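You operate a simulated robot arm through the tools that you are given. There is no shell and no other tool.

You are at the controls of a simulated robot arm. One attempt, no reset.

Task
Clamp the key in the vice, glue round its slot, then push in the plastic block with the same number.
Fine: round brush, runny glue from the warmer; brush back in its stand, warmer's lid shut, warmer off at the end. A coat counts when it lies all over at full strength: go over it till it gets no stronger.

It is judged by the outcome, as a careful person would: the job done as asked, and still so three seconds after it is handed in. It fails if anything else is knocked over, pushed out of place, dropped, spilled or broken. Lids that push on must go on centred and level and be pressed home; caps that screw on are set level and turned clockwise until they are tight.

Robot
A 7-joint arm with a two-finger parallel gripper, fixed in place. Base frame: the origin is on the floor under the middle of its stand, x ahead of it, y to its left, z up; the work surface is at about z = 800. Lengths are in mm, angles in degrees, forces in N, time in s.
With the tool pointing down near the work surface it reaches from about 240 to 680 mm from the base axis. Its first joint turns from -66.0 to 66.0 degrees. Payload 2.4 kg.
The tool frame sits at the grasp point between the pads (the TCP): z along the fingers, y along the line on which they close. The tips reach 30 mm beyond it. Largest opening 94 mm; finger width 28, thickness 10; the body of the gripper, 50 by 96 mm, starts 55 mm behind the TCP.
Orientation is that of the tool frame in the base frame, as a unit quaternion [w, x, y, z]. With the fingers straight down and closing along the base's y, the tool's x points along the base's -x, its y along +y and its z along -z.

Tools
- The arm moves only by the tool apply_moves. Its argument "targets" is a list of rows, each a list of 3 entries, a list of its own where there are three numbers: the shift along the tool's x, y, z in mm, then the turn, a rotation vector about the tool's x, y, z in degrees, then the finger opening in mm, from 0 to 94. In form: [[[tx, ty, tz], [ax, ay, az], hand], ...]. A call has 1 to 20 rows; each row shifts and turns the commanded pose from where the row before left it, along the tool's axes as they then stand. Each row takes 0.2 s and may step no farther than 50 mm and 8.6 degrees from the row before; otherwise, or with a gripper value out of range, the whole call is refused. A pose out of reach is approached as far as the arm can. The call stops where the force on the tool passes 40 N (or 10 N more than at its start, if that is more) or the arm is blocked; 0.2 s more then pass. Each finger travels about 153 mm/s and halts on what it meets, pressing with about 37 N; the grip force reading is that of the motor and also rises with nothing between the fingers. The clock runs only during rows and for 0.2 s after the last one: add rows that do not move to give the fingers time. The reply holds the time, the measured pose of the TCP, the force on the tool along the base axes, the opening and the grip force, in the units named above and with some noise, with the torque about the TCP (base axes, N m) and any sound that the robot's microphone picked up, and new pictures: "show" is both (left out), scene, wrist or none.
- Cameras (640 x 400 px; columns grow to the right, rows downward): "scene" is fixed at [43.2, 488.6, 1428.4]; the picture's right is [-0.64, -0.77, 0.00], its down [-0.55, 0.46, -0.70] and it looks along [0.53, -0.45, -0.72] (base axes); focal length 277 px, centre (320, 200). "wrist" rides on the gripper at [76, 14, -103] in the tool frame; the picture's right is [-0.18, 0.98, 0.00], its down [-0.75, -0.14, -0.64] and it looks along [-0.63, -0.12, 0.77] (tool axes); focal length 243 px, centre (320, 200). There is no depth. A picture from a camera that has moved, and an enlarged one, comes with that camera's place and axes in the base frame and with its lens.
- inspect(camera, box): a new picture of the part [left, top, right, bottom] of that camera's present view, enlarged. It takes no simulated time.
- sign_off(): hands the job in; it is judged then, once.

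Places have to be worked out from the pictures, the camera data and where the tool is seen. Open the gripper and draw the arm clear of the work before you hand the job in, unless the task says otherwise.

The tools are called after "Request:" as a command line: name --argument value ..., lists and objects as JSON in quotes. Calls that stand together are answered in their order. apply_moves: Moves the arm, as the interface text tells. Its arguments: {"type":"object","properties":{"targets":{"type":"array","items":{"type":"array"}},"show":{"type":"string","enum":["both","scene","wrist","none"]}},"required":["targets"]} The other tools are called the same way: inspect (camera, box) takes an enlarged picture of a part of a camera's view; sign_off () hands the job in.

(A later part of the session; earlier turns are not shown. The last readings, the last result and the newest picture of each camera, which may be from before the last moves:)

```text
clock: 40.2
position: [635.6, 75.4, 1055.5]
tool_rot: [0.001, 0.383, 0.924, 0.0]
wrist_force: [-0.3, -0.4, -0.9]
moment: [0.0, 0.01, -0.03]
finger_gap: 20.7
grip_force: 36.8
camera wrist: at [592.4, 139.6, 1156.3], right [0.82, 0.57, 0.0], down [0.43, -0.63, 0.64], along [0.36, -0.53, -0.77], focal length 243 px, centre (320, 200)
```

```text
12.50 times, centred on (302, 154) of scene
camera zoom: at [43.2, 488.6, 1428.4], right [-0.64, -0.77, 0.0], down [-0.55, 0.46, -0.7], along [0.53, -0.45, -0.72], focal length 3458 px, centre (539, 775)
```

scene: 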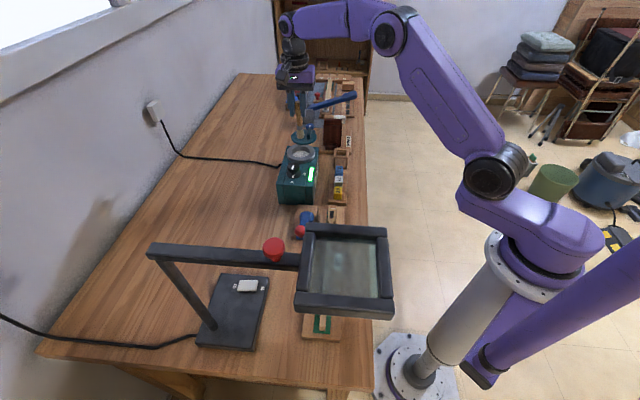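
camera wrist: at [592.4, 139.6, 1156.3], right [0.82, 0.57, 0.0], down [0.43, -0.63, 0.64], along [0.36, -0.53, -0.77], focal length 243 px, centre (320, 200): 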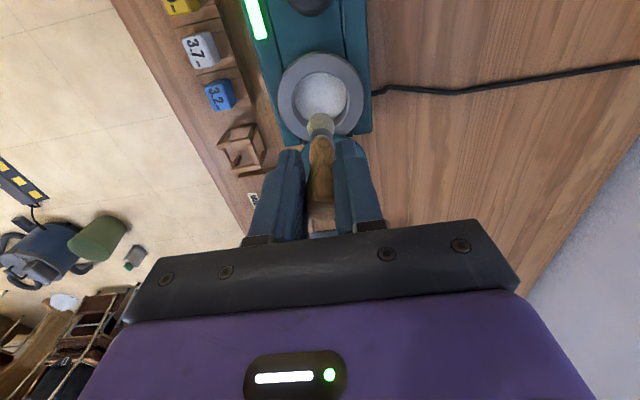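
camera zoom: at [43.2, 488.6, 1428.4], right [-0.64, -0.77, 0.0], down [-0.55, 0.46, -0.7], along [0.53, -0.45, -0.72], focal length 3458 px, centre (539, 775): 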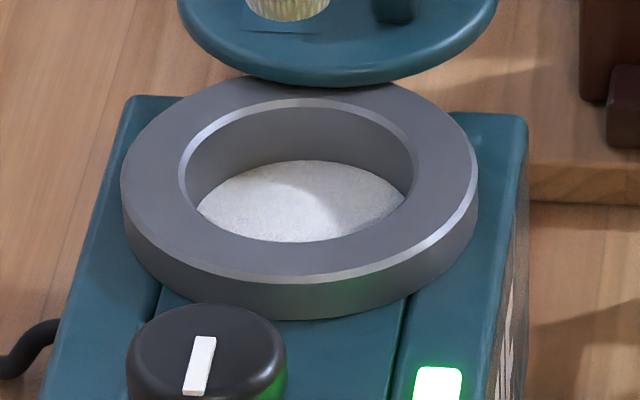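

No obvious change yet; glue level is ~z 878, and I'll wait longer while comparing the surface.

Request:
apply_moves --targets '[[[0, 0, 0], [0, 0, 0], 8], [[0, 0, 0], [0, 0, 0], 8], [[0, 0, 0], [0, 0, 0], 8], [[0, 0, 0], [0, 0, 0], 8], [[0, 0, 0], [0, 0, 0], 8], [[0, 0, 0], [0, 0, 0], 8], [[0, 0, 0], [0, 0, 0], 8], [[0, 0, 0], [0, 0, 0], 8], [[0, 0, 0], [0, 0, 0], 8], [[0, 0, 0], [0, 0, 0], 8], [[0, 0, 0], [0, 0, 0], 8], [[0, 0, 0], [0, 0, 0], 8], [[0, 0, 0], [0, 0, 0], 8], [[0, 0, 0], [0, 0, 0], 8], [[0, 0, 0], [0, 0, 0], 8], [[0, 0, 0], [0, 0, 0], 8], [[0, 0, 0], [0, 0, 0], 8], [[0, 0, 0], [0, 0, 0], 8], [[0, 0, 0], [0, 0, 0], 8], [[0, 0, 0], [0, 0, 0], 8]]' --show "none"

Request:
apply_moves --targets '[[[0, 0, 0], [0, 0, 0], 8], [[0, 0, 0], [0, 0, 0], 8], [[0, 0, 0], [0, 0, 0], 8], [[0, 0, 0], [0, 0, 0], 8], [[0, 0, 0], [0, 0, 0], 8], [[0, 0, 0], [0, 0, 0], 8], [[0, 0, 0], [0, 0, 0], 8], [[0, 0, 0], [0, 0, 0], 8], [[0, 0, 0], [0, 0, 0], 8], [[0, 0, 0], [0, 0, 0], 8], [[0, 0, 0], [0, 0, 0], 8], [[0, 0, 0], [0, 0, 0], 8], [[0, 0, 0], [0, 0, 0], 8], [[0, 0, 0], [0, 0, 0], 8], [[0, 0, 0], [0, 0, 0], 8], [[0, 0, 0], [0, 0, 0], 8], [[0, 0, 0], [0, 0, 0], 8], [[0, 0, 0], [0, 0, 0], 8], [[0, 0, 0], [0, 0, 0], 8], [[0, 0, 0], [0, 0, 0], 8]]' --show "none"

Request:
inspect --camera "wrist" --box '[280, 50, 370, 120]'

Request:
inspect --camera "scene" --box '[280, 138, 325, 170]'

```text
clock: 44.4
position: [636.5, 75.3, 1055.1]
tool_rot: [0.001, 0.383, 0.924, -0.001]
wrist_force: [0.4, -0.2, -0.2]
moment: [-0.01, 0.0, -0.01]
finger_gap: 20.4
grip_force: 36.5
```

```text
clock: 48.6
position: [636.3, 75.6, 1055.3]
tool_rot: [0.0, 0.383, 0.924, 0.0]
wrist_force: [0.1, 0.2, -0.5]
moment: [0.0, 0.0, 0.02]
finger_gap: 20.3
grip_force: 37.2
```

```text
5.71 times, centred on (325, 85) of wrist
camera zoom: at [592.4, 139.6, 1156.3], right [0.82, 0.57, 0.0], down [0.43, -0.63, 0.64], along [0.36, -0.53, -0.77], focal length 1386 px, centre (291, 857)
```

zoom: 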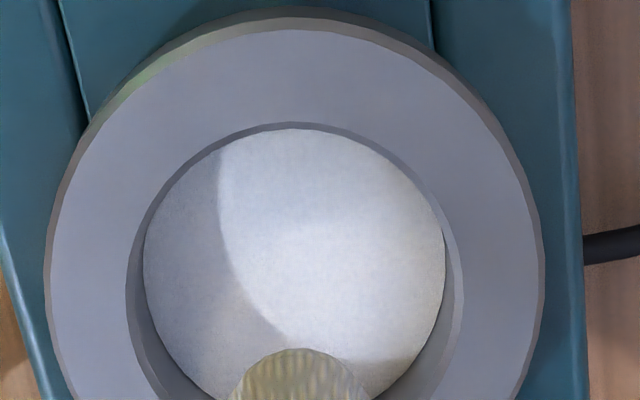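

```text
12.50 times, centred on (302, 154) of scene
camera zoom: at [43.2, 488.6, 1428.4], right [-0.64, -0.77, 0.0], down [-0.55, 0.46, -0.7], along [0.53, -0.45, -0.72], focal length 3458 px, centre (539, 775)
```

zoom: 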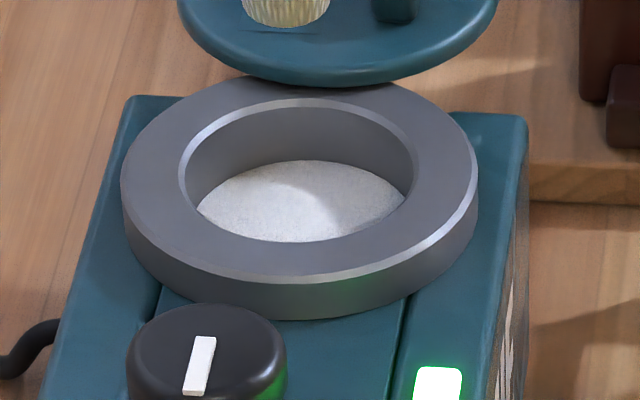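

No visible change in the glue over 12 s; the brush creeps slightly in the grip but holds. I lower the brush toward the glue and look from the scene camera before touching.

Request:
apply_moves --targets '[[[0, 0, 25], [0, 0, 0], 4], [[0, 0, 25], [0, 0, 0], 4], [[0, 0, 0], [0, 0, 0], 4]]' --show "wrist"

Request:
inspect --camera "wrist" --box '[270, 60, 380, 150]'

Request:
inspect --camera "scene" --box '[280, 135, 325, 170]'

```text
clock: 49.4
position: [636.0, 75.4, 1004.4]
tool_rot: [0.0, 0.382, 0.924, -0.001]
wrist_force: [-0.5, -0.2, 0.0]
moment: [0.01, 0.01, 0.01]
finger_gap: 19.9
grip_force: 37.0
camera wrist: at [592.0, 139.6, 1106.0], right [0.82, 0.57, 0.0], down [0.43, -0.63, 0.64], along [0.36, -0.53, -0.77], focal length 243 px, centre (320, 200)
```

wrist: 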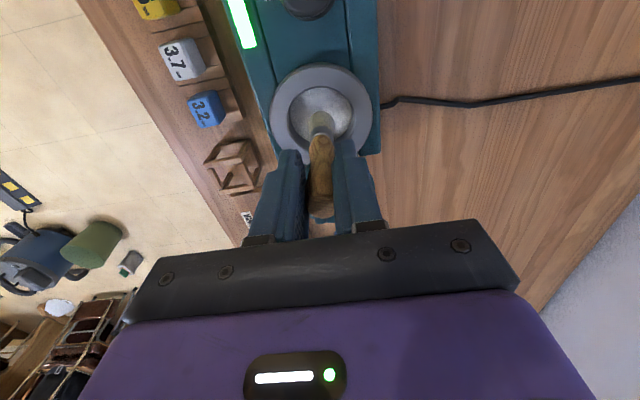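

```text
4.44 times, centred on (325, 105) of wrist
camera zoom: at [592.0, 139.6, 1106.0], right [0.82, 0.57, 0.0], down [0.43, -0.63, 0.64], along [0.36, -0.53, -0.77], focal length 1078 px, centre (298, 622)
```

zoom: 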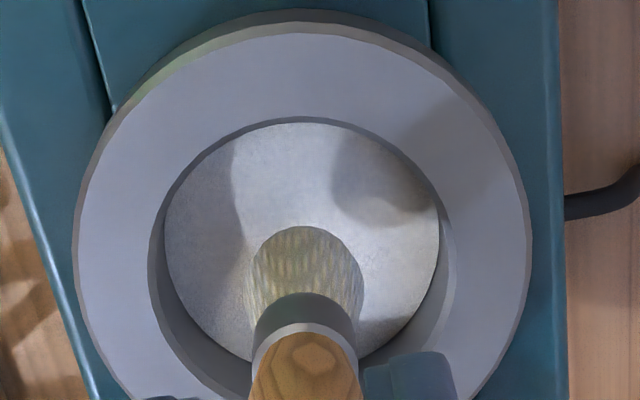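

```text
11.43 times, centred on (302, 152) of scene
camera zoom: at [43.2, 488.6, 1428.4], right [-0.64, -0.77, 0.0], down [-0.55, 0.46, -0.7], along [0.53, -0.45, -0.72], focal length 3162 px, centre (520, 743)
```

zoom: 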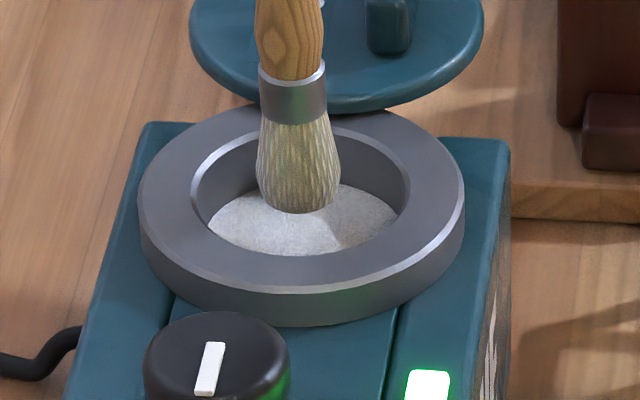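

The tip seems about 15–20 mm above the glue (scene ray: tip ≈902, glue ≈883). I lower gently in small steps and read the force.

Request:
apply_moves --targets '[[[0, 0, 8], [0, 0, 0], 4], [[0, 0, 7], [0, 0, 0], 4], [[0, 0, 6], [0, 0, 0], 4], [[0, 0, 0], [0, 0, 0], 4]]' --show "wrist"

Request:
inspect --camera "wrist" --box '[270, 60, 380, 150]'

Request:
inspect --camera "scene" --box '[280, 135, 325, 170]'

```text
clock: 50.4
position: [635.4, 76.1, 984.2]
tool_rot: [0.001, 0.382, 0.924, 0.0]
wrist_force: [-0.5, -0.9, 0.0]
moment: [-0.02, 0.0, -0.01]
finger_gap: 20.2
grip_force: 37.3
camera wrist: at [592.0, 139.3, 1084.9], right [0.82, 0.57, 0.0], down [0.43, -0.63, 0.64], along [0.36, -0.53, -0.77], focal length 243 px, centre (320, 200)
```

wrist: 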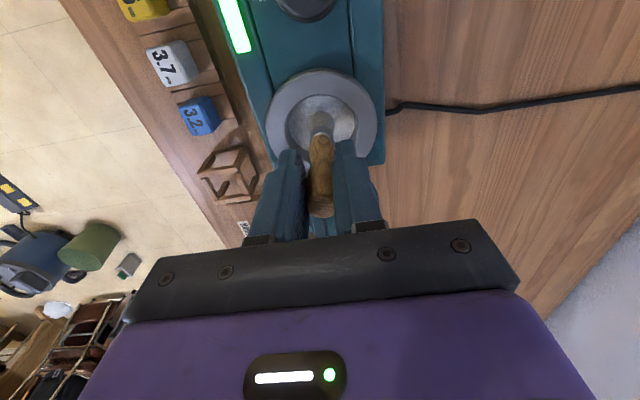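

```text
4.44 times, centred on (325, 105) of wrist
camera zoom: at [592.0, 139.3, 1084.9], right [0.82, 0.57, 0.0], down [0.43, -0.63, 0.64], along [0.36, -0.53, -0.77], focal length 1078 px, centre (298, 622)
```

zoom: 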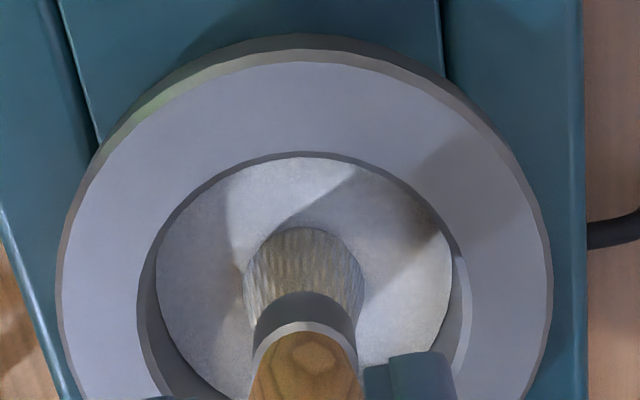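

```text
11.43 times, centred on (302, 152) of scene
camera zoom: at [43.2, 488.6, 1428.4], right [-0.64, -0.77, 0.0], down [-0.55, 0.46, -0.7], along [0.53, -0.45, -0.72], focal length 3162 px, centre (520, 743)
```

zoom: 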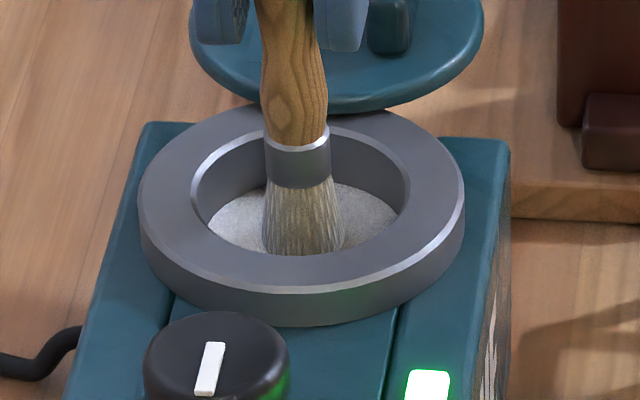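

The bristles have turned whitish at the tip with no resistance — the glue seems to be runny enough. I dip a few mm deeper, dwell, and lift to inspect the load.

Request:
apply_moves --targets '[[[0, 0, 4], [0, 0, 0], 4], [[0, 0, 0], [0, 0, 0], 4], [[0, 0, 0], [0, 0, 0], 4], [[0, 0, -10], [0, 0, 0], 4], [[0, 0, -15], [0, 0, 0], 4], [[0, 0, -25], [0, 0, 0], 4], [[0, 0, -25], [0, 0, 0], 4], [[0, 0, 0], [0, 0, 0], 4]]' --show "wrist"

Request:
inspect --camera "wrist" --box '[270, 60, 380, 150]'

Request:
inspect --camera "scene" --box '[280, 120, 325, 155]'

```text
clock: 52.2
position: [635.2, 75.6, 1054.6]
tool_rot: [0.001, 0.383, 0.924, 0.0]
wrist_force: [0.4, -0.3, -0.2]
moment: [-0.01, -0.01, 0.02]
finger_gap: 20.1
grip_force: 36.9
camera wrist: at [591.4, 140.2, 1156.0], right [0.82, 0.57, 0.0], down [0.43, -0.63, 0.64], along [0.36, -0.53, -0.77], focal length 243 px, centre (320, 200)
```

wrist: 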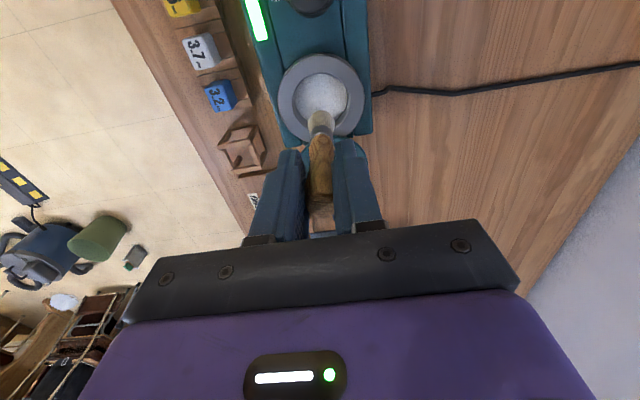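

```text
4.44 times, centred on (325, 105) of wrist
camera zoom: at [591.4, 140.2, 1156.0], right [0.82, 0.57, 0.0], down [0.43, -0.63, 0.64], along [0.36, -0.53, -0.77], focal length 1078 px, centre (298, 622)
```

zoom: 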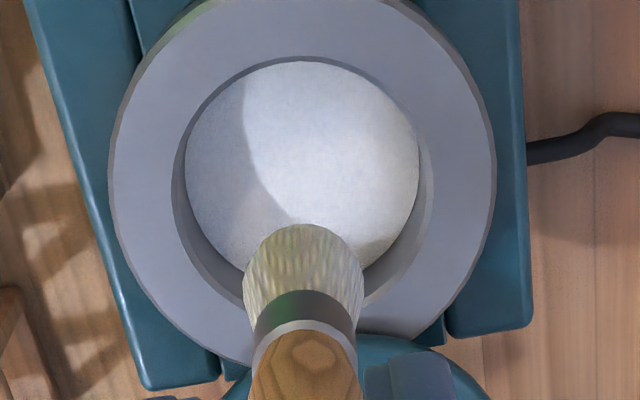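

```text
11.43 times, centred on (302, 138) of scene
camera zoom: at [43.2, 488.6, 1428.4], right [-0.64, -0.77, 0.0], down [-0.55, 0.46, -0.7], along [0.53, -0.45, -0.72], focal length 3162 px, centre (520, 914)
```

zoom: 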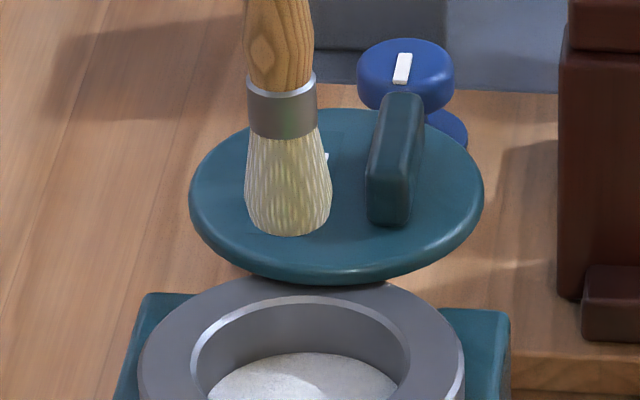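

The bristles look unchanged, so the tip probably only skimmed the surface or didn't reach it. I dip again, deeper, watching the force.

Request:
apply_moves --targets '[[[0, 0, 35], [0, 0, 0], 4], [[0, 0, 35], [0, 0, 0], 4], [[0, 0, 5], [0, 0, 0], 4], [[0, 0, 5], [0, 0, 0], 4], [[0, 0, 3], [0, 0, 0], 4], [[0, 0, 0], [0, 0, 0], 4]]' --show "wrist"

Request:
inspect --camera "wrist" --box '[270, 60, 380, 150]'

Request:
inspect --camera "scene" --box '[280, 135, 325, 170]'

```text
clock: 53.6
position: [637.8, 73.6, 976.9]
tool_rot: [0.005, 0.383, 0.924, 0.002]
wrist_force: [3.2, -3.4, 32.3]
moment: [-0.35, -0.51, -0.02]
finger_gap: 19.5
grip_force: 37.2
camera wrist: at [592.9, 138.6, 1075.9], right [0.83, 0.56, 0.01], down [0.42, -0.63, 0.65], along [0.37, -0.53, -0.76], focal length 243 px, centre (320, 200)
```

wrist: 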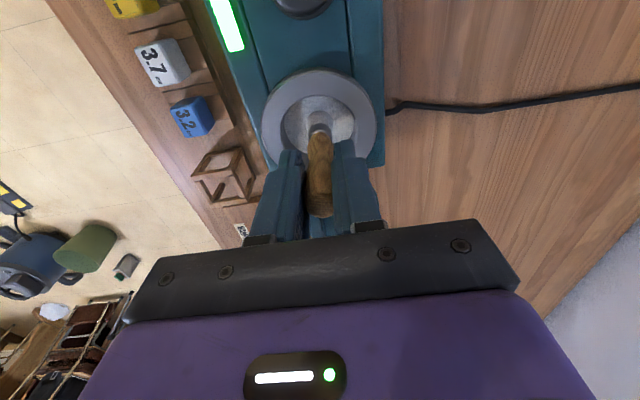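

```text
4.44 times, centred on (325, 105) of wrist
camera zoom: at [592.9, 138.6, 1075.9], right [0.83, 0.56, 0.01], down [0.42, -0.63, 0.65], along [0.37, -0.53, -0.76], focal length 1078 px, centre (298, 622)
```

zoom: 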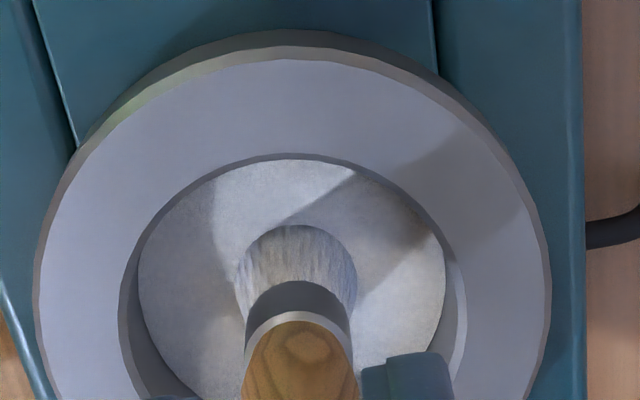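

```text
11.43 times, centred on (302, 152) of scene
camera zoom: at [42.6, 488.5, 1428.5], right [-0.64, -0.77, 0.0], down [-0.55, 0.46, -0.7], along [0.53, -0.45, -0.72], focal length 3162 px, centre (520, 743)
```

zoom: 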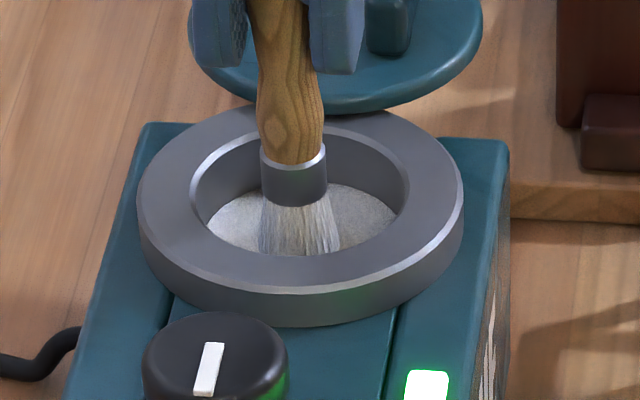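

The brush meets something firm at TCP ≈977 (32 N up). I lift off and check whether it took any glue.

Request:
apply_moves --targets '[[[0, 0, -8], [0, 0, 0], 4], [[0, 0, -15], [0, 0, 0], 4], [[0, 0, -30], [0, 0, 0], 4], [[0, 0, -30], [0, 0, 0], 4], [[0, 0, 0], [0, 0, 0], 4]]' --show "wrist"

Request:
inspect --camera "wrist" --box '[270, 60, 380, 150]'

Request:
inspect --camera "scene" --box '[280, 120, 325, 155]'

```text
clock: 54.8
position: [635.1, 74.8, 1055.5]
tool_rot: [0.0, 0.383, 0.924, 0.0]
wrist_force: [0.2, 0.0, -0.3]
moment: [0.02, 0.02, 0.01]
finger_gap: 19.5
grip_force: 37.8
camera wrist: at [591.5, 139.2, 1156.0], right [0.82, 0.57, 0.0], down [0.43, -0.63, 0.64], along [0.36, -0.53, -0.77], focal length 243 px, centre (320, 200)
```

wrist: 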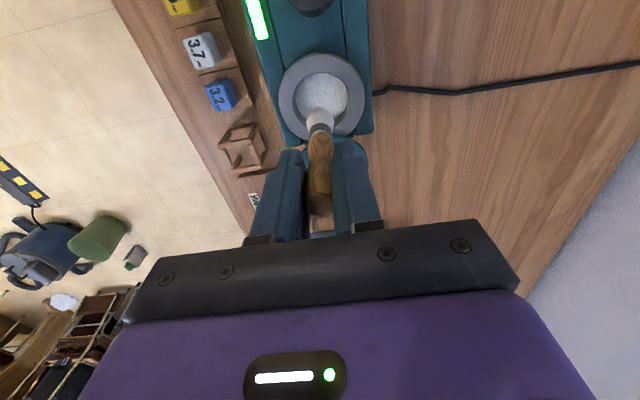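

```text
4.44 times, centred on (325, 105) of wrist
camera zoom: at [591.5, 139.2, 1156.0], right [0.82, 0.57, 0.0], down [0.43, -0.63, 0.64], along [0.36, -0.53, -0.77], focal length 1078 px, centre (298, 622)
```

zoom: 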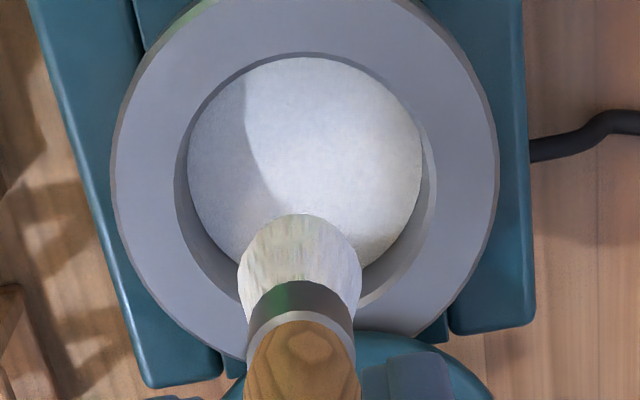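

```text
11.43 times, centred on (302, 138) of scene
camera zoom: at [43.2, 488.6, 1428.4], right [-0.64, -0.77, 0.0], down [-0.55, 0.46, -0.7], along [0.53, -0.45, -0.72], focal length 3162 px, centre (520, 914)
```

zoom: 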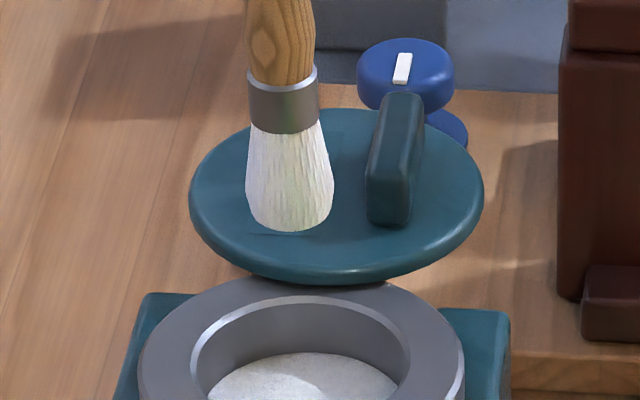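

The bristles are now white — loaded. Before using it I look closely at the glue surface for a sign of whether it is truly runny.

Request:
inspect --camera "wrist" --box '[298, 68, 352, 112]'

Request:
inspect --camera "scene" --box '[288, 142, 316, 164]'

Request:
inspect --camera "scene" --box '[275, 160, 325, 210]'

```text
9.09 times, centred on (325, 90) of wrist
camera zoom: at [591.5, 139.2, 1156.0], right [0.82, 0.57, 0.0], down [0.43, -0.63, 0.64], along [0.36, -0.53, -0.77], focal length 2206 px, centre (274, 1200)
```

zoom: 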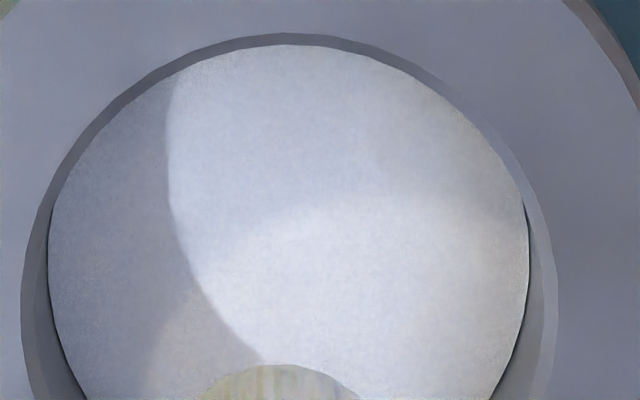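

```text
16.00 times, centred on (302, 153) of scene
camera zoom: at [43.2, 488.6, 1428.4], right [-0.64, -0.77, 0.0], down [-0.55, 0.46, -0.7], along [0.53, -0.45, -0.72], focal length 4426 px, centre (608, 952)
```

zoom: 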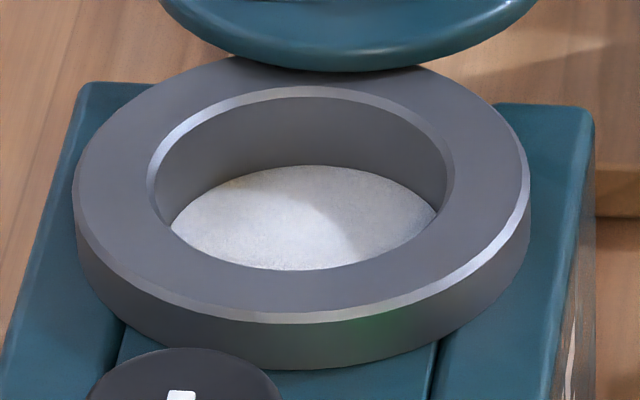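

```text
8.00 times, centred on (300, 185) of scene
camera zoom: at [43.2, 488.6, 1428.4], right [-0.64, -0.77, 0.0], down [-0.55, 0.46, -0.7], along [0.53, -0.45, -0.72], focal length 2213 px, centre (480, 320)
```

zoom: 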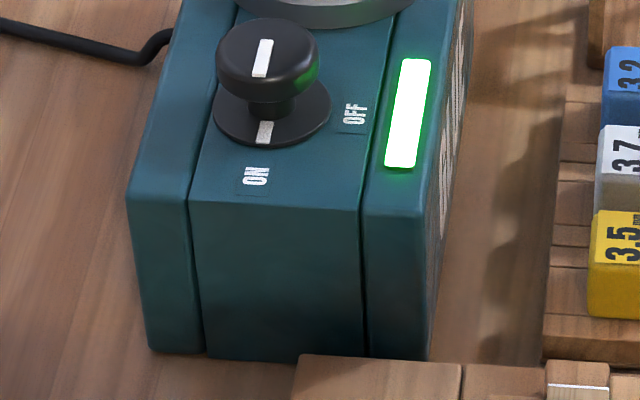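

The load looks good (white bristles). I carry the brush level over to the key's slot (≈(412,137)) staying at height, then check alignment there.

Request:
apply_moves --targets '[[[33.6, -19, 0], [0, 0, 0], 4], [[33.6, -19, 0], [0, 0, 0], 4], [[33.6, -19, 0], [0, 0, 0], 4], [[33.6, -19, 0], [0, 0, 0], 4], [[33.6, -19, 0], [0, 0, 0], 4], [[33.4, -19, 0], [0, 0, 0], 4], [[0, 0, 30], [0, 0, 0], 4], [[0, 0, 0], [0, 0, 0], 4]]'

Request:
inspect --camera "wrist" --box '[260, 50, 380, 140]'

Request:
inspect --camera "scene" --box '[290, 160, 360, 230]'

```text
clock: 56.6
position: [413.3, 137.3, 1024.2]
tool_rot: [-0.001, 0.383, 0.924, 0.0]
wrist_force: [0.4, 0.4, -1.1]
moment: [0.0, 0.0, -0.01]
finger_gap: 19.6
grip_force: 36.9
camera wrist: at [369.1, 201.2, 1125.5], right [0.83, 0.56, 0.0], down [0.43, -0.63, 0.64], along [0.36, -0.53, -0.77], focal length 243 px, centre (320, 200)
```

scene: 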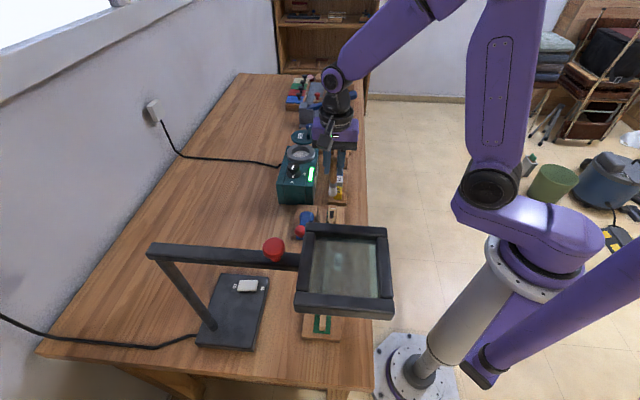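
wrist: 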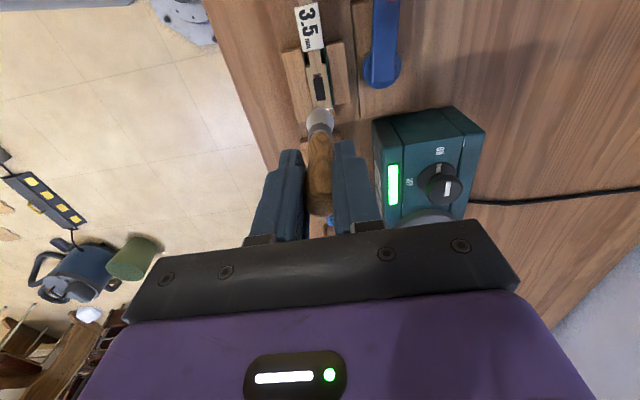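

```text
4.44 times, centred on (320, 95) of wrist
camera zoom: at [369.1, 201.2, 1125.5], right [0.83, 0.56, 0.0], down [0.43, -0.63, 0.64], along [0.36, -0.53, -0.77], focal length 1078 px, centre (320, 667)
```

zoom: 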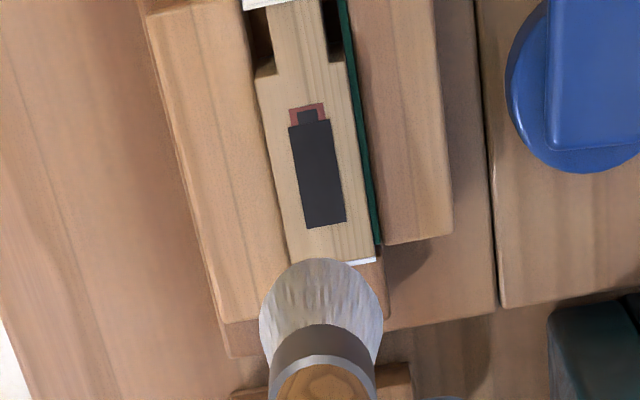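

```text
5.71 times, centred on (325, 195) of scene
camera zoom: at [43.2, 488.6, 1428.4], right [-0.64, -0.77, 0.0], down [-0.55, 0.46, -0.7], along [0.53, -0.45, -0.72], focal length 1581 px, centre (291, 229)
```

zoom: 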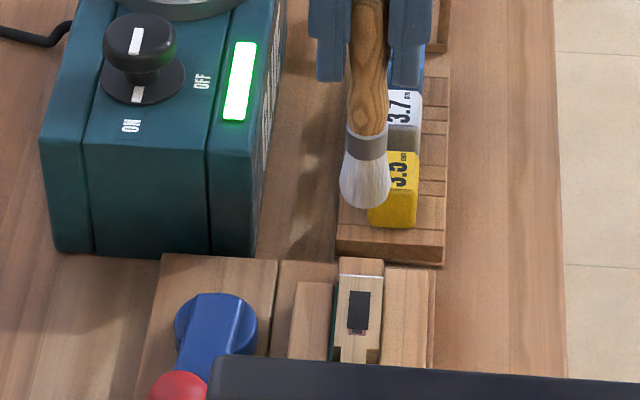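

The brush is right over the slot; in tool axes the slot spans x −12…+12.5, y ±5, the key head x −21…+23, y ±10.5. I move to its +x end and lower toward the surface, checking before contact.

Request:
apply_moves --targets '[[[8, -0.4, 20], [0, 0, 0], 4], [[8, 0, 22], [0, 0, 0], 4], [[0, 0, 20], [0, 0, 0], 4], [[0, 0, 8], [0, 0, 0], 4], [[0, 0, 0], [0, 0, 0], 4]]'

Request:
inspect --camera "wrist" --box '[260, 60, 380, 150]'

Request:
inspect --camera "scene" --box '[300, 180, 360, 230]'

```text
clock: 57.8
position: [400.3, 148.3, 955.3]
tool_rot: [0.0, 0.382, 0.924, 0.001]
wrist_force: [-0.1, 0.1, -0.4]
moment: [0.02, 0.05, -0.02]
finger_gap: 19.4
grip_force: 36.7
camera wrist: at [357.3, 211.8, 1055.8], right [0.82, 0.57, 0.0], down [0.43, -0.63, 0.64], along [0.36, -0.53, -0.77], focal length 243 px, centre (320, 200)
```

scene: 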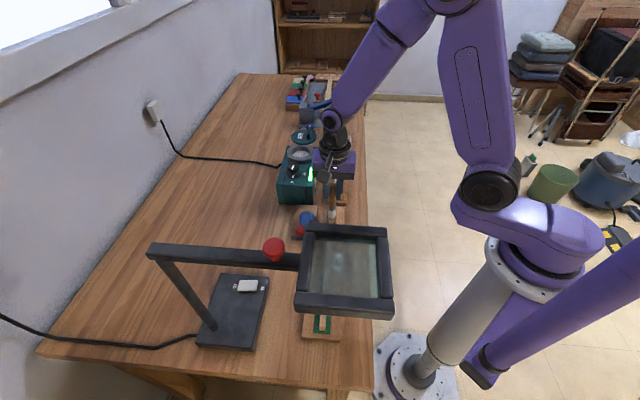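
wrist: 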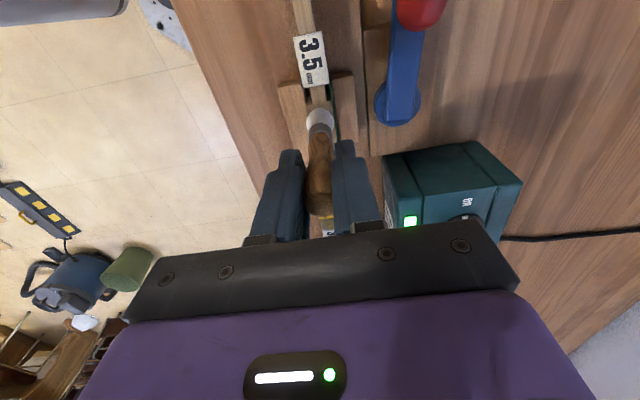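

```text
4.44 times, centred on (320, 105) of wrist
camera zoom: at [357.3, 211.8, 1055.8], right [0.82, 0.57, 0.0], down [0.43, -0.63, 0.64], along [0.36, -0.53, -0.77], focal length 1078 px, centre (320, 622)
```

zoom: 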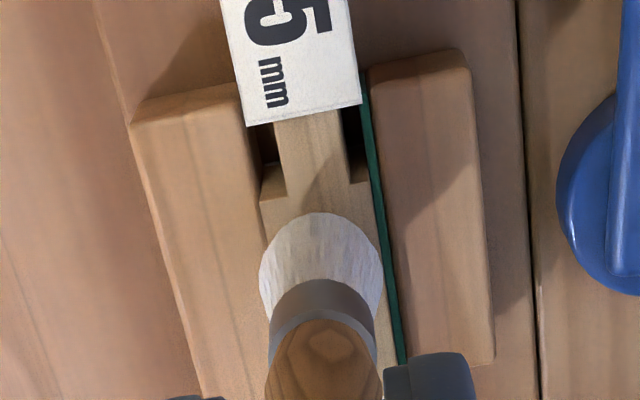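

```text
8.00 times, centred on (330, 205) of scene
camera zoom: at [43.2, 488.6, 1428.4], right [-0.64, -0.77, 0.0], down [-0.55, 0.46, -0.7], along [0.53, -0.45, -0.72], focal length 2213 px, centre (240, 160)
```

zoom: 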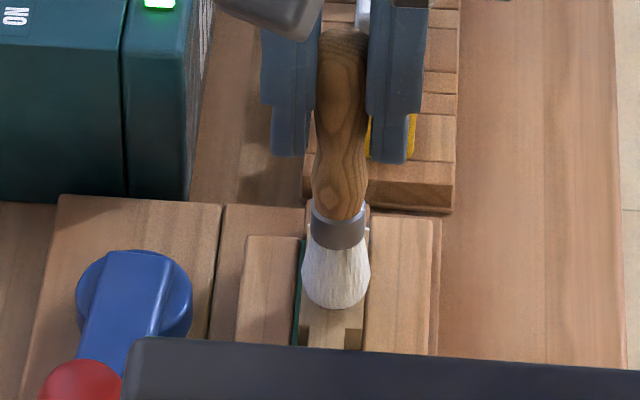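

The tip is just above the wood. I lower in 2–3 mm steps, reading the force to find contact.

Request:
apply_moves --targets '[[[0, 0, 3], [0, 0, 0], 4], [[0, 0, 2], [0, 0, 0], 4], [[0, 0, 0], [0, 0, 0], 4]]' --show "none"

Request:
inspect --camera "scene" --box '[310, 190, 350, 225]'

```text
clock: 58.6
position: [400.4, 147.0, 949.9]
tool_rot: [0.0, 0.383, 0.924, 0.0]
wrist_force: [0.6, -0.3, 0.3]
moment: [-0.03, 0.0, 0.01]
finger_gap: 19.3
grip_force: 36.8
```

```text
11.43 times, centred on (330, 208) of scene
camera zoom: at [43.2, 488.6, 1428.4], right [-0.64, -0.77, 0.0], down [-0.55, 0.46, -0.7], along [0.53, -0.45, -0.72], focal length 3162 px, centre (206, 114)
```

zoom: 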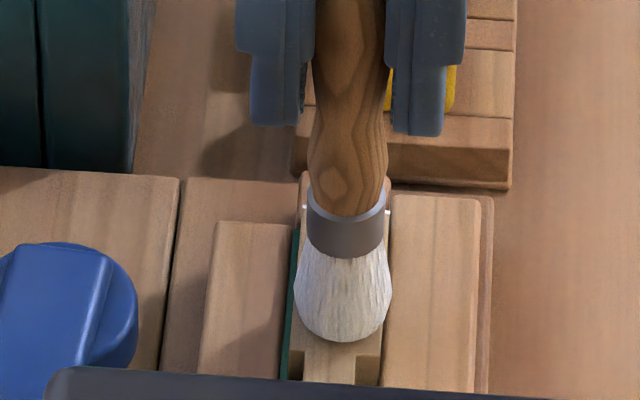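

No contact force yet at TCP 950; I continue down in small steps.

Request:
apply_moves --targets '[[[0, 0, 2], [0, 0, 0], 4], [[0, 0, 2], [0, 0, 0], 4], [[0, 0, 0], [0, 0, 0], 4]]' --show "none"

Request:
inspect --camera "scene" --box '[310, 190, 350, 225]'

Request:
inspect --camera "wrist" --box '[260, 60, 380, 150]'

```text
clock: 59.4
position: [401.4, 147.4, 946.8]
tool_rot: [0.002, 0.383, 0.924, 0.002]
wrist_force: [0.6, -1.7, 30.5]
moment: [-0.13, -0.16, -0.02]
finger_gap: 19.6
grip_force: 36.9
```

```text
11.43 times, centred on (330, 208) of scene
camera zoom: at [42.8, 488.4, 1428.5], right [-0.64, -0.77, 0.0], down [-0.55, 0.46, -0.7], along [0.53, -0.45, -0.72], focal length 3162 px, centre (206, 114)
```

zoom: 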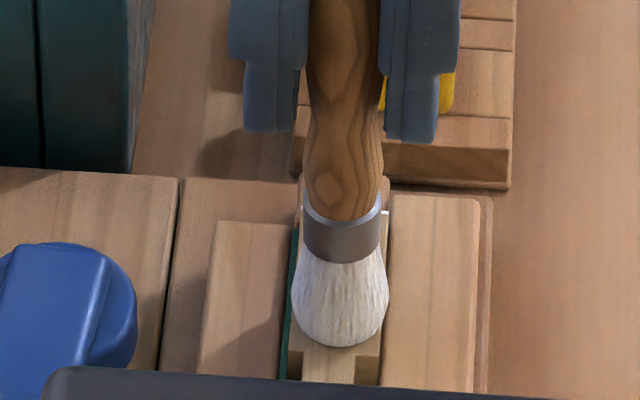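

```text
4.44 times, centred on (320, 105) of wrist
camera zoom: at [358.0, 211.8, 1047.5], right [0.82, 0.57, 0.01], down [0.43, -0.63, 0.64], along [0.37, -0.53, -0.77], focal length 1078 px, centre (320, 622)
```

zoom: 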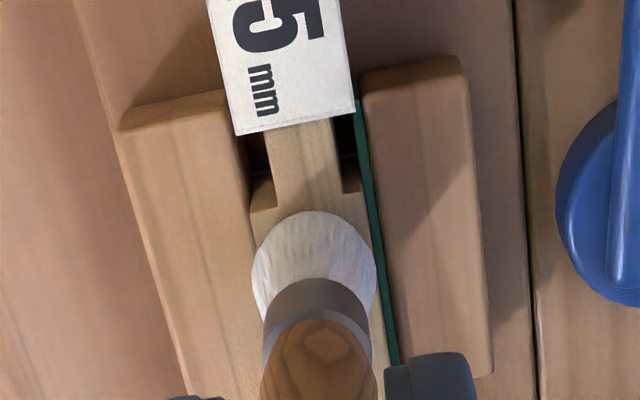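

Contact found at TCP ≈948 (30 N when pressed 2–3 mm). I ease up to a light touch and check the mark it leaves.

Request:
apply_moves --targets '[[[0, 0, -2], [0, 0, 0], 4], [[0, 0, 0], [0, 0, 0], 4]]' --show "none"

```text
clock: 60.0
position: [400.8, 147.9, 946.5]
tool_rot: [-0.001, 0.382, 0.924, -0.002]
wrist_force: [-0.1, 0.4, -1.1]
moment: [0.02, 0.01, 0.02]
finger_gap: 19.5
grip_force: 37.3
```

No contact at this height now; I lower 1 mm for a light touch and begin a slow stroke along the side of the slot.

Request:
apply_moves --targets '[[[0, 0, 1], [0, 0, 0], 4], [[0, 0, 0], [0, 0, 0], 4]]' --show "none"

```text
clock: 60.6
position: [400.6, 148.0, 946.2]
tool_rot: [-0.001, 0.383, 0.924, 0.0]
wrist_force: [-2.1, -0.4, 2.5]
moment: [0.01, 0.1, 0.0]
finger_gap: 19.8
grip_force: 37.0
```

Light contact (≈2–3 N). I run one slow lap round the slot (±15 mm along, ±5 mm across), then look at the result.

Request:
apply_moves --targets '[[[0, 5, 0.4], [0, 0, 0], 4], [[-5, 0, 0], [0, 0, 0], 4], [[-5, 0, 0], [0, 0, 0], 4], [[-5, 0, 0], [0, 0, 0], 4], [[-5, 0, 0], [0, 0, 0], 4], [[-5, 0, 0], [0, 0, 0], 4], [[-5, 0, 0], [0, 0, 0], 4], [[0, -5, 0], [0, 0, 0], 4], [[0, -5, 0], [0, 0, 0], 4], [[5, 0, 0], [0, 0, 0], 4], [[5, 0, 0], [0, 0, 0], 4], [[5, 0, 0], [0, 0, 0], 4], [[5, 0, 0], [0, 0, 0], 4], [[5, 0, 0], [0, 0, 0], 4], [[5, 0, 0], [0, 0, 0], 4], [[0, 5, 0], [0, 0, 0], 4]]'

Request:
inspect --camera "scene" --box '[310, 190, 350, 225]'

Request:
inspect --camera "wrist" --box '[260, 60, 380, 150]'

```text
clock: 64.0
position: [401.1, 147.2, 946.4]
tool_rot: [0.0, 0.384, 0.923, 0.0]
wrist_force: [-1.4, -1.7, 5.7]
moment: [-0.16, 0.14, -0.03]
finger_gap: 19.5
grip_force: 37.2
camera wrist: at [357.0, 211.9, 1047.5], right [0.82, 0.57, 0.0], down [0.43, -0.63, 0.64], along [0.36, -0.53, -0.77], focal length 243 px, centre (320, 200)
```

scene: 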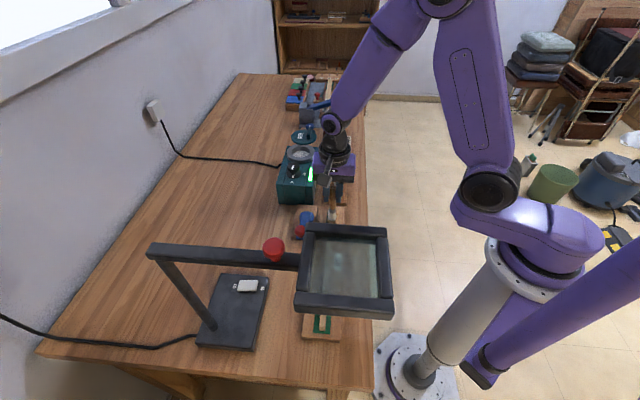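
wrist: 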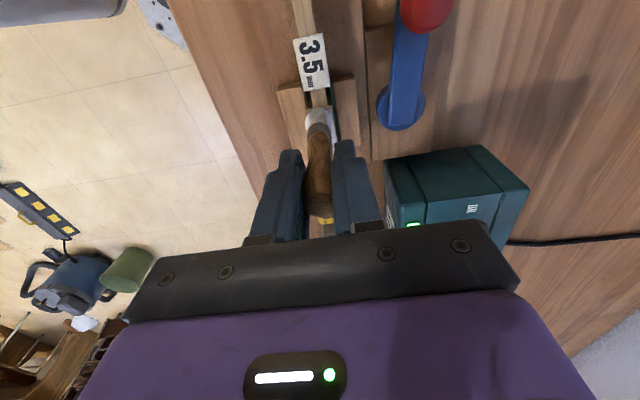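

```text
11.43 times, centred on (330, 208) of scene
camera zoom: at [43.1, 488.5, 1428.4], right [-0.64, -0.77, 0.0], down [-0.55, 0.46, -0.7], along [0.53, -0.45, -0.72], focal length 3162 px, centre (206, 114)
```

zoom: 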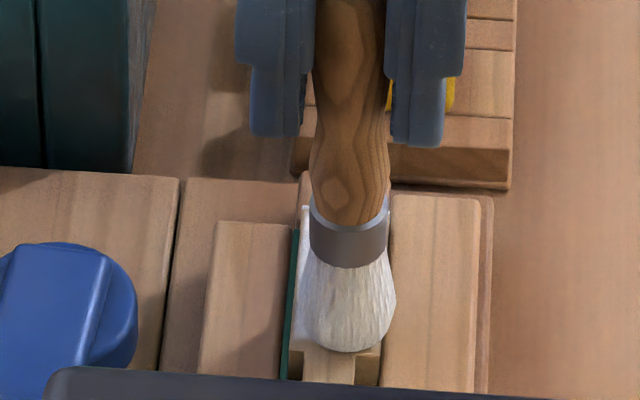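

```text
4.44 times, centred on (320, 105) of wrist
camera zoom: at [357.0, 211.9, 1047.5], right [0.82, 0.57, 0.0], down [0.43, -0.63, 0.64], along [0.36, -0.53, -0.77], focal length 1078 px, centre (320, 622)
```

zoom: 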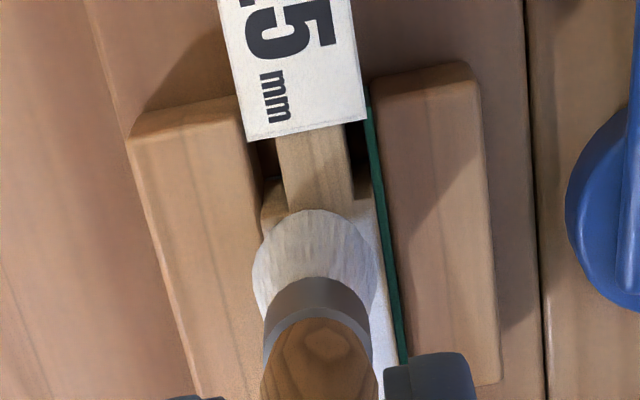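

White glue is going down on the key. I lift and step aside to look at the coat.

Request:
apply_moves --targets '[[[0, 0, -30], [0, 0, 0], 4], [[-45, 0, -20], [0, 0, 0], 4], [[0, 0, 0], [0, 0, 0], 4]]'

Request:
inspect --camera "wrist" --box '[260, 20, 380, 110]'

Request:
inspect --camera "scene" --box '[310, 190, 350, 225]'

```text
clock: 64.8
position: [433.3, 115.1, 994.8]
tool_rot: [-0.001, 0.383, 0.924, 0.0]
wrist_force: [0.3, 1.0, 0.0]
moment: [-0.02, 0.0, -0.01]
finger_gap: 19.6
grip_force: 36.7
camera wrist: at [389.2, 179.0, 1097.0], right [0.82, 0.57, 0.0], down [0.43, -0.63, 0.64], along [0.36, -0.53, -0.77], focal length 243 px, centre (320, 200)
```

scene: 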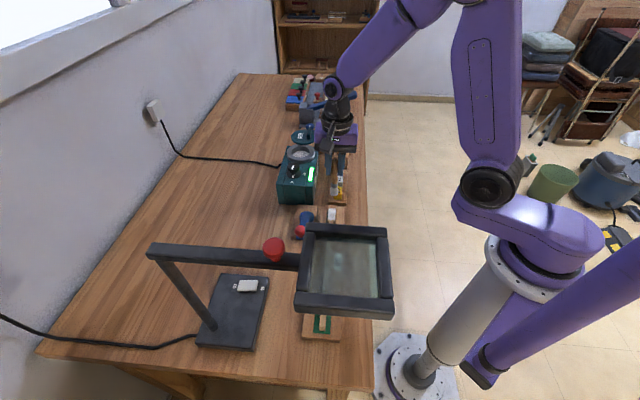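
wrist: 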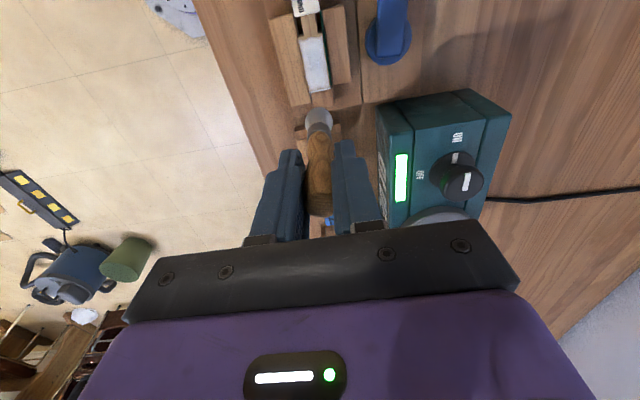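

```text
4.44 times, centred on (320, 65) of wrist
camera zoom: at [389.2, 179.0, 1097.0], right [0.82, 0.57, 0.0], down [0.43, -0.63, 0.64], along [0.36, -0.53, -0.77], focal length 1078 px, centre (320, 800)
```

zoom: 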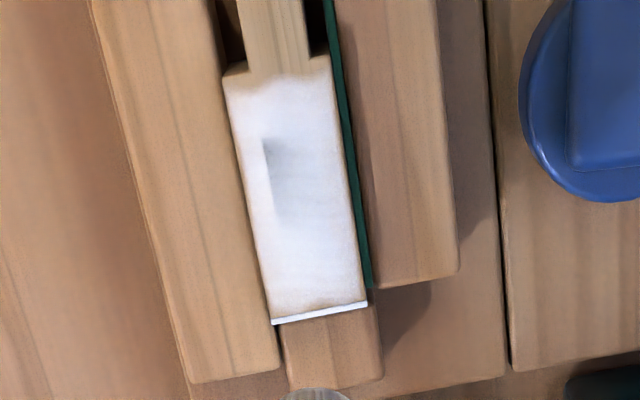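

```text
11.43 times, centred on (330, 208) of scene
camera zoom: at [43.2, 488.6, 1428.4], right [-0.64, -0.77, 0.0], down [-0.55, 0.46, -0.7], along [0.53, -0.45, -0.72], focal length 3162 px, centre (206, 114)
```

zoom: 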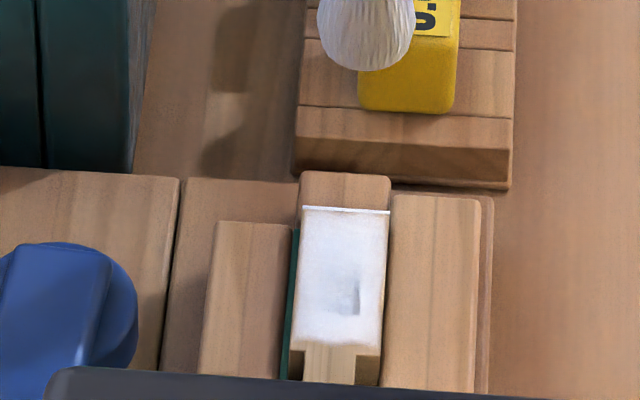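

One lap already coats the whole key head, with thin areas near the edges and over the slot's upper left. I make denser passes over the whole head (lines at y = −7, −3.5, 0, …), from end to end.

Request:
apply_moves --targets '[[[25, -3.5, 0], [0, 0, 0], 4], [[24, -3.5, 0], [0, 0, 0], 4], [[0, 0, 40], [0, 0, 0], 4], [[0, 0, 10], [0, 0, 0], 4], [[-5, 0, 0], [0, 0, 0], 4], [[-5, 0, 0], [0, 0, 0], 4], [[-5, 0, 0], [0, 0, 0], 4], [[-5, 0, 0], [0, 0, 0], 4], [[-5, 0, 0], [0, 0, 0], 4], [[-5, 0, 0], [0, 0, 0], 4], [[-5, 0, 0], [0, 0, 0], 4], [[-3, 0, 0], [0, 0, 0], 4], [[0, 3.5, 0], [0, 0, 0], 4], [[5, 0, 0], [0, 0, 0], 4], [[5, 0, 0], [0, 0, 0], 4], [[5, 0, 0], [0, 0, 0], 4], [[5, 0, 0], [0, 0, 0], 4], [[5, 0, 0], [0, 0, 0], 4], [[5, 0, 0], [0, 0, 0], 4], [[5, 0, 0], [0, 0, 0], 4]]' --show "none"

```text
clock: 69.0
position: [397.4, 146.1, 945.4]
tool_rot: [-0.001, 0.383, 0.924, 0.0]
wrist_force: [1.1, -0.4, 2.5]
moment: [-0.01, -0.09, 0.0]
finger_gap: 19.6
grip_force: 36.6
```

Contact stays light (2.5 N). I continue the raster across the middle and the other side.

Request:
apply_moves --targets '[[[4, 3.5, 0.2], [0, 0, 0], 4], [[-5, 0, 0], [0, 0, 0], 4], [[-5, 0, 0], [0, 0, 0], 4], [[-5, 0, 0], [0, 0, 0], 4], [[-5, 0, 0], [0, 0, 0], 4], [[-5, 0, 0], [0, 0, 0], 4], [[-5, 0, 0], [0, 0, 0], 4], [[-5, 0, 0], [0, 0, 0], 4], [[-4, 0, 0], [0, 0, 0], 4], [[0, 3.5, 0], [0, 0, 0], 4], [[5, 0, 0], [0, 0, 0], 4], [[5, 0, 0], [0, 0, 0], 4], [[5, 0, 0], [0, 0, 0], 4], [[5, 0, 0], [0, 0, 0], 4], [[5, 0, 0], [0, 0, 0], 4], [[5, 0, 0], [0, 0, 0], 4], [[5, 0, 0], [0, 0, 0], 4], [[5, 0, 0], [0, 0, 0], 4], [[0, 3.5, 0], [0, 0, 0], 4]]' --show "none"

Request:
apply_moves --targets '[[[-5, 0, 0], [0, 0, 0], 4], [[-5, 0, 0], [0, 0, 0], 4], [[-5, 0, 0], [0, 0, 0], 4], [[-5, 0, 0], [0, 0, 0], 4], [[-5, 0, 0], [0, 0, 0], 4], [[-5, 0, 0], [0, 0, 0], 4], [[-5, 0, 0], [0, 0, 0], 4], [[-5, 0, 0], [0, 0, 0], 4], [[0, 0, -30], [0, 0, 0], 4], [[-10, -7, -20], [0, 0, 0], 4], [[0, 0, 0], [0, 0, 0], 4]]'

Request:
inspect --camera "wrist" --box '[260, 20, 380, 110]'

Request:
inspect --camera "scene" --box '[310, 190, 350, 225]'

```text
clock: 73.0
position: [400.5, 157.0, 944.7]
tool_rot: [0.0, 0.383, 0.924, -0.001]
wrist_force: [-1.6, -0.6, 2.5]
moment: [-0.1, 0.05, -0.01]
finger_gap: 19.3
grip_force: 36.7
```

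```text
clock: 75.4
position: [431.4, 115.8, 997.0]
tool_rot: [0.0, 0.382, 0.924, 0.001]
wrist_force: [0.0, 1.0, 0.2]
moment: [-0.02, 0.01, -0.01]
finger_gap: 19.5
grip_force: 37.3
camera wrist: at [388.1, 179.9, 1098.0], right [0.82, 0.57, 0.0], down [0.43, -0.63, 0.64], along [0.36, -0.53, -0.77], focal length 243 px, centre (320, 200)
```

scene: 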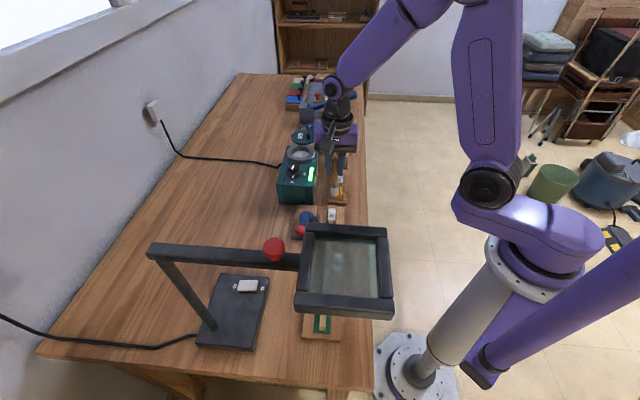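
wrist: 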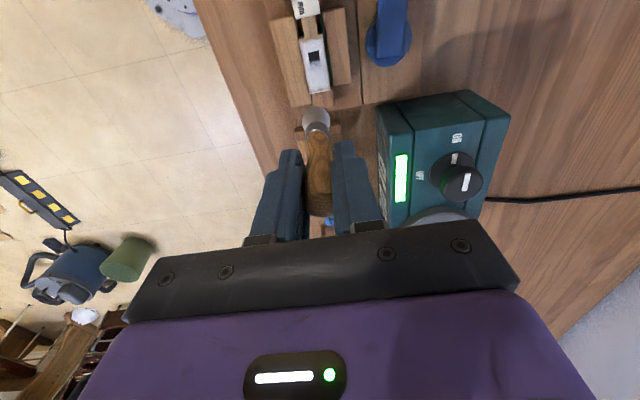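

```text
4.44 times, centred on (320, 65) of wrist
camera zoom: at [388.1, 179.9, 1098.0], right [0.82, 0.57, 0.0], down [0.43, -0.63, 0.64], along [0.36, -0.53, -0.77], focal length 1078 px, centre (320, 800)
```

zoom: 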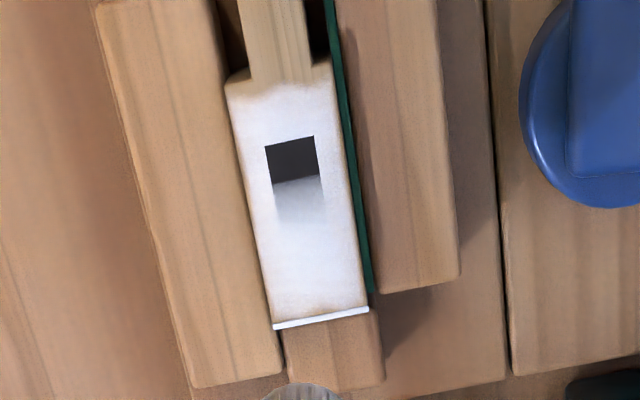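

```text
11.43 times, centred on (330, 208) of scene
camera zoom: at [43.2, 488.6, 1428.4], right [-0.64, -0.77, 0.0], down [-0.55, 0.46, -0.7], along [0.53, -0.45, -0.72], focal length 3162 px, centre (206, 114)
```

zoom: 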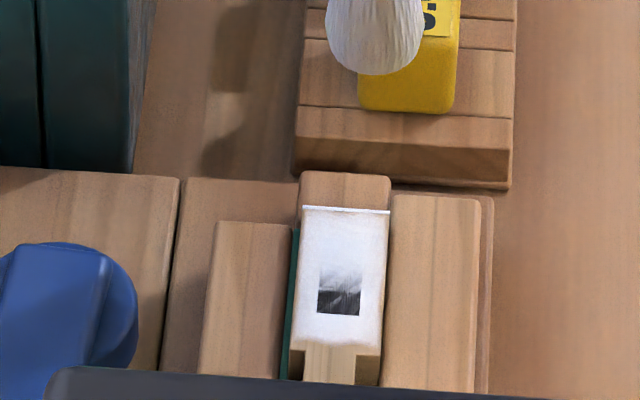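

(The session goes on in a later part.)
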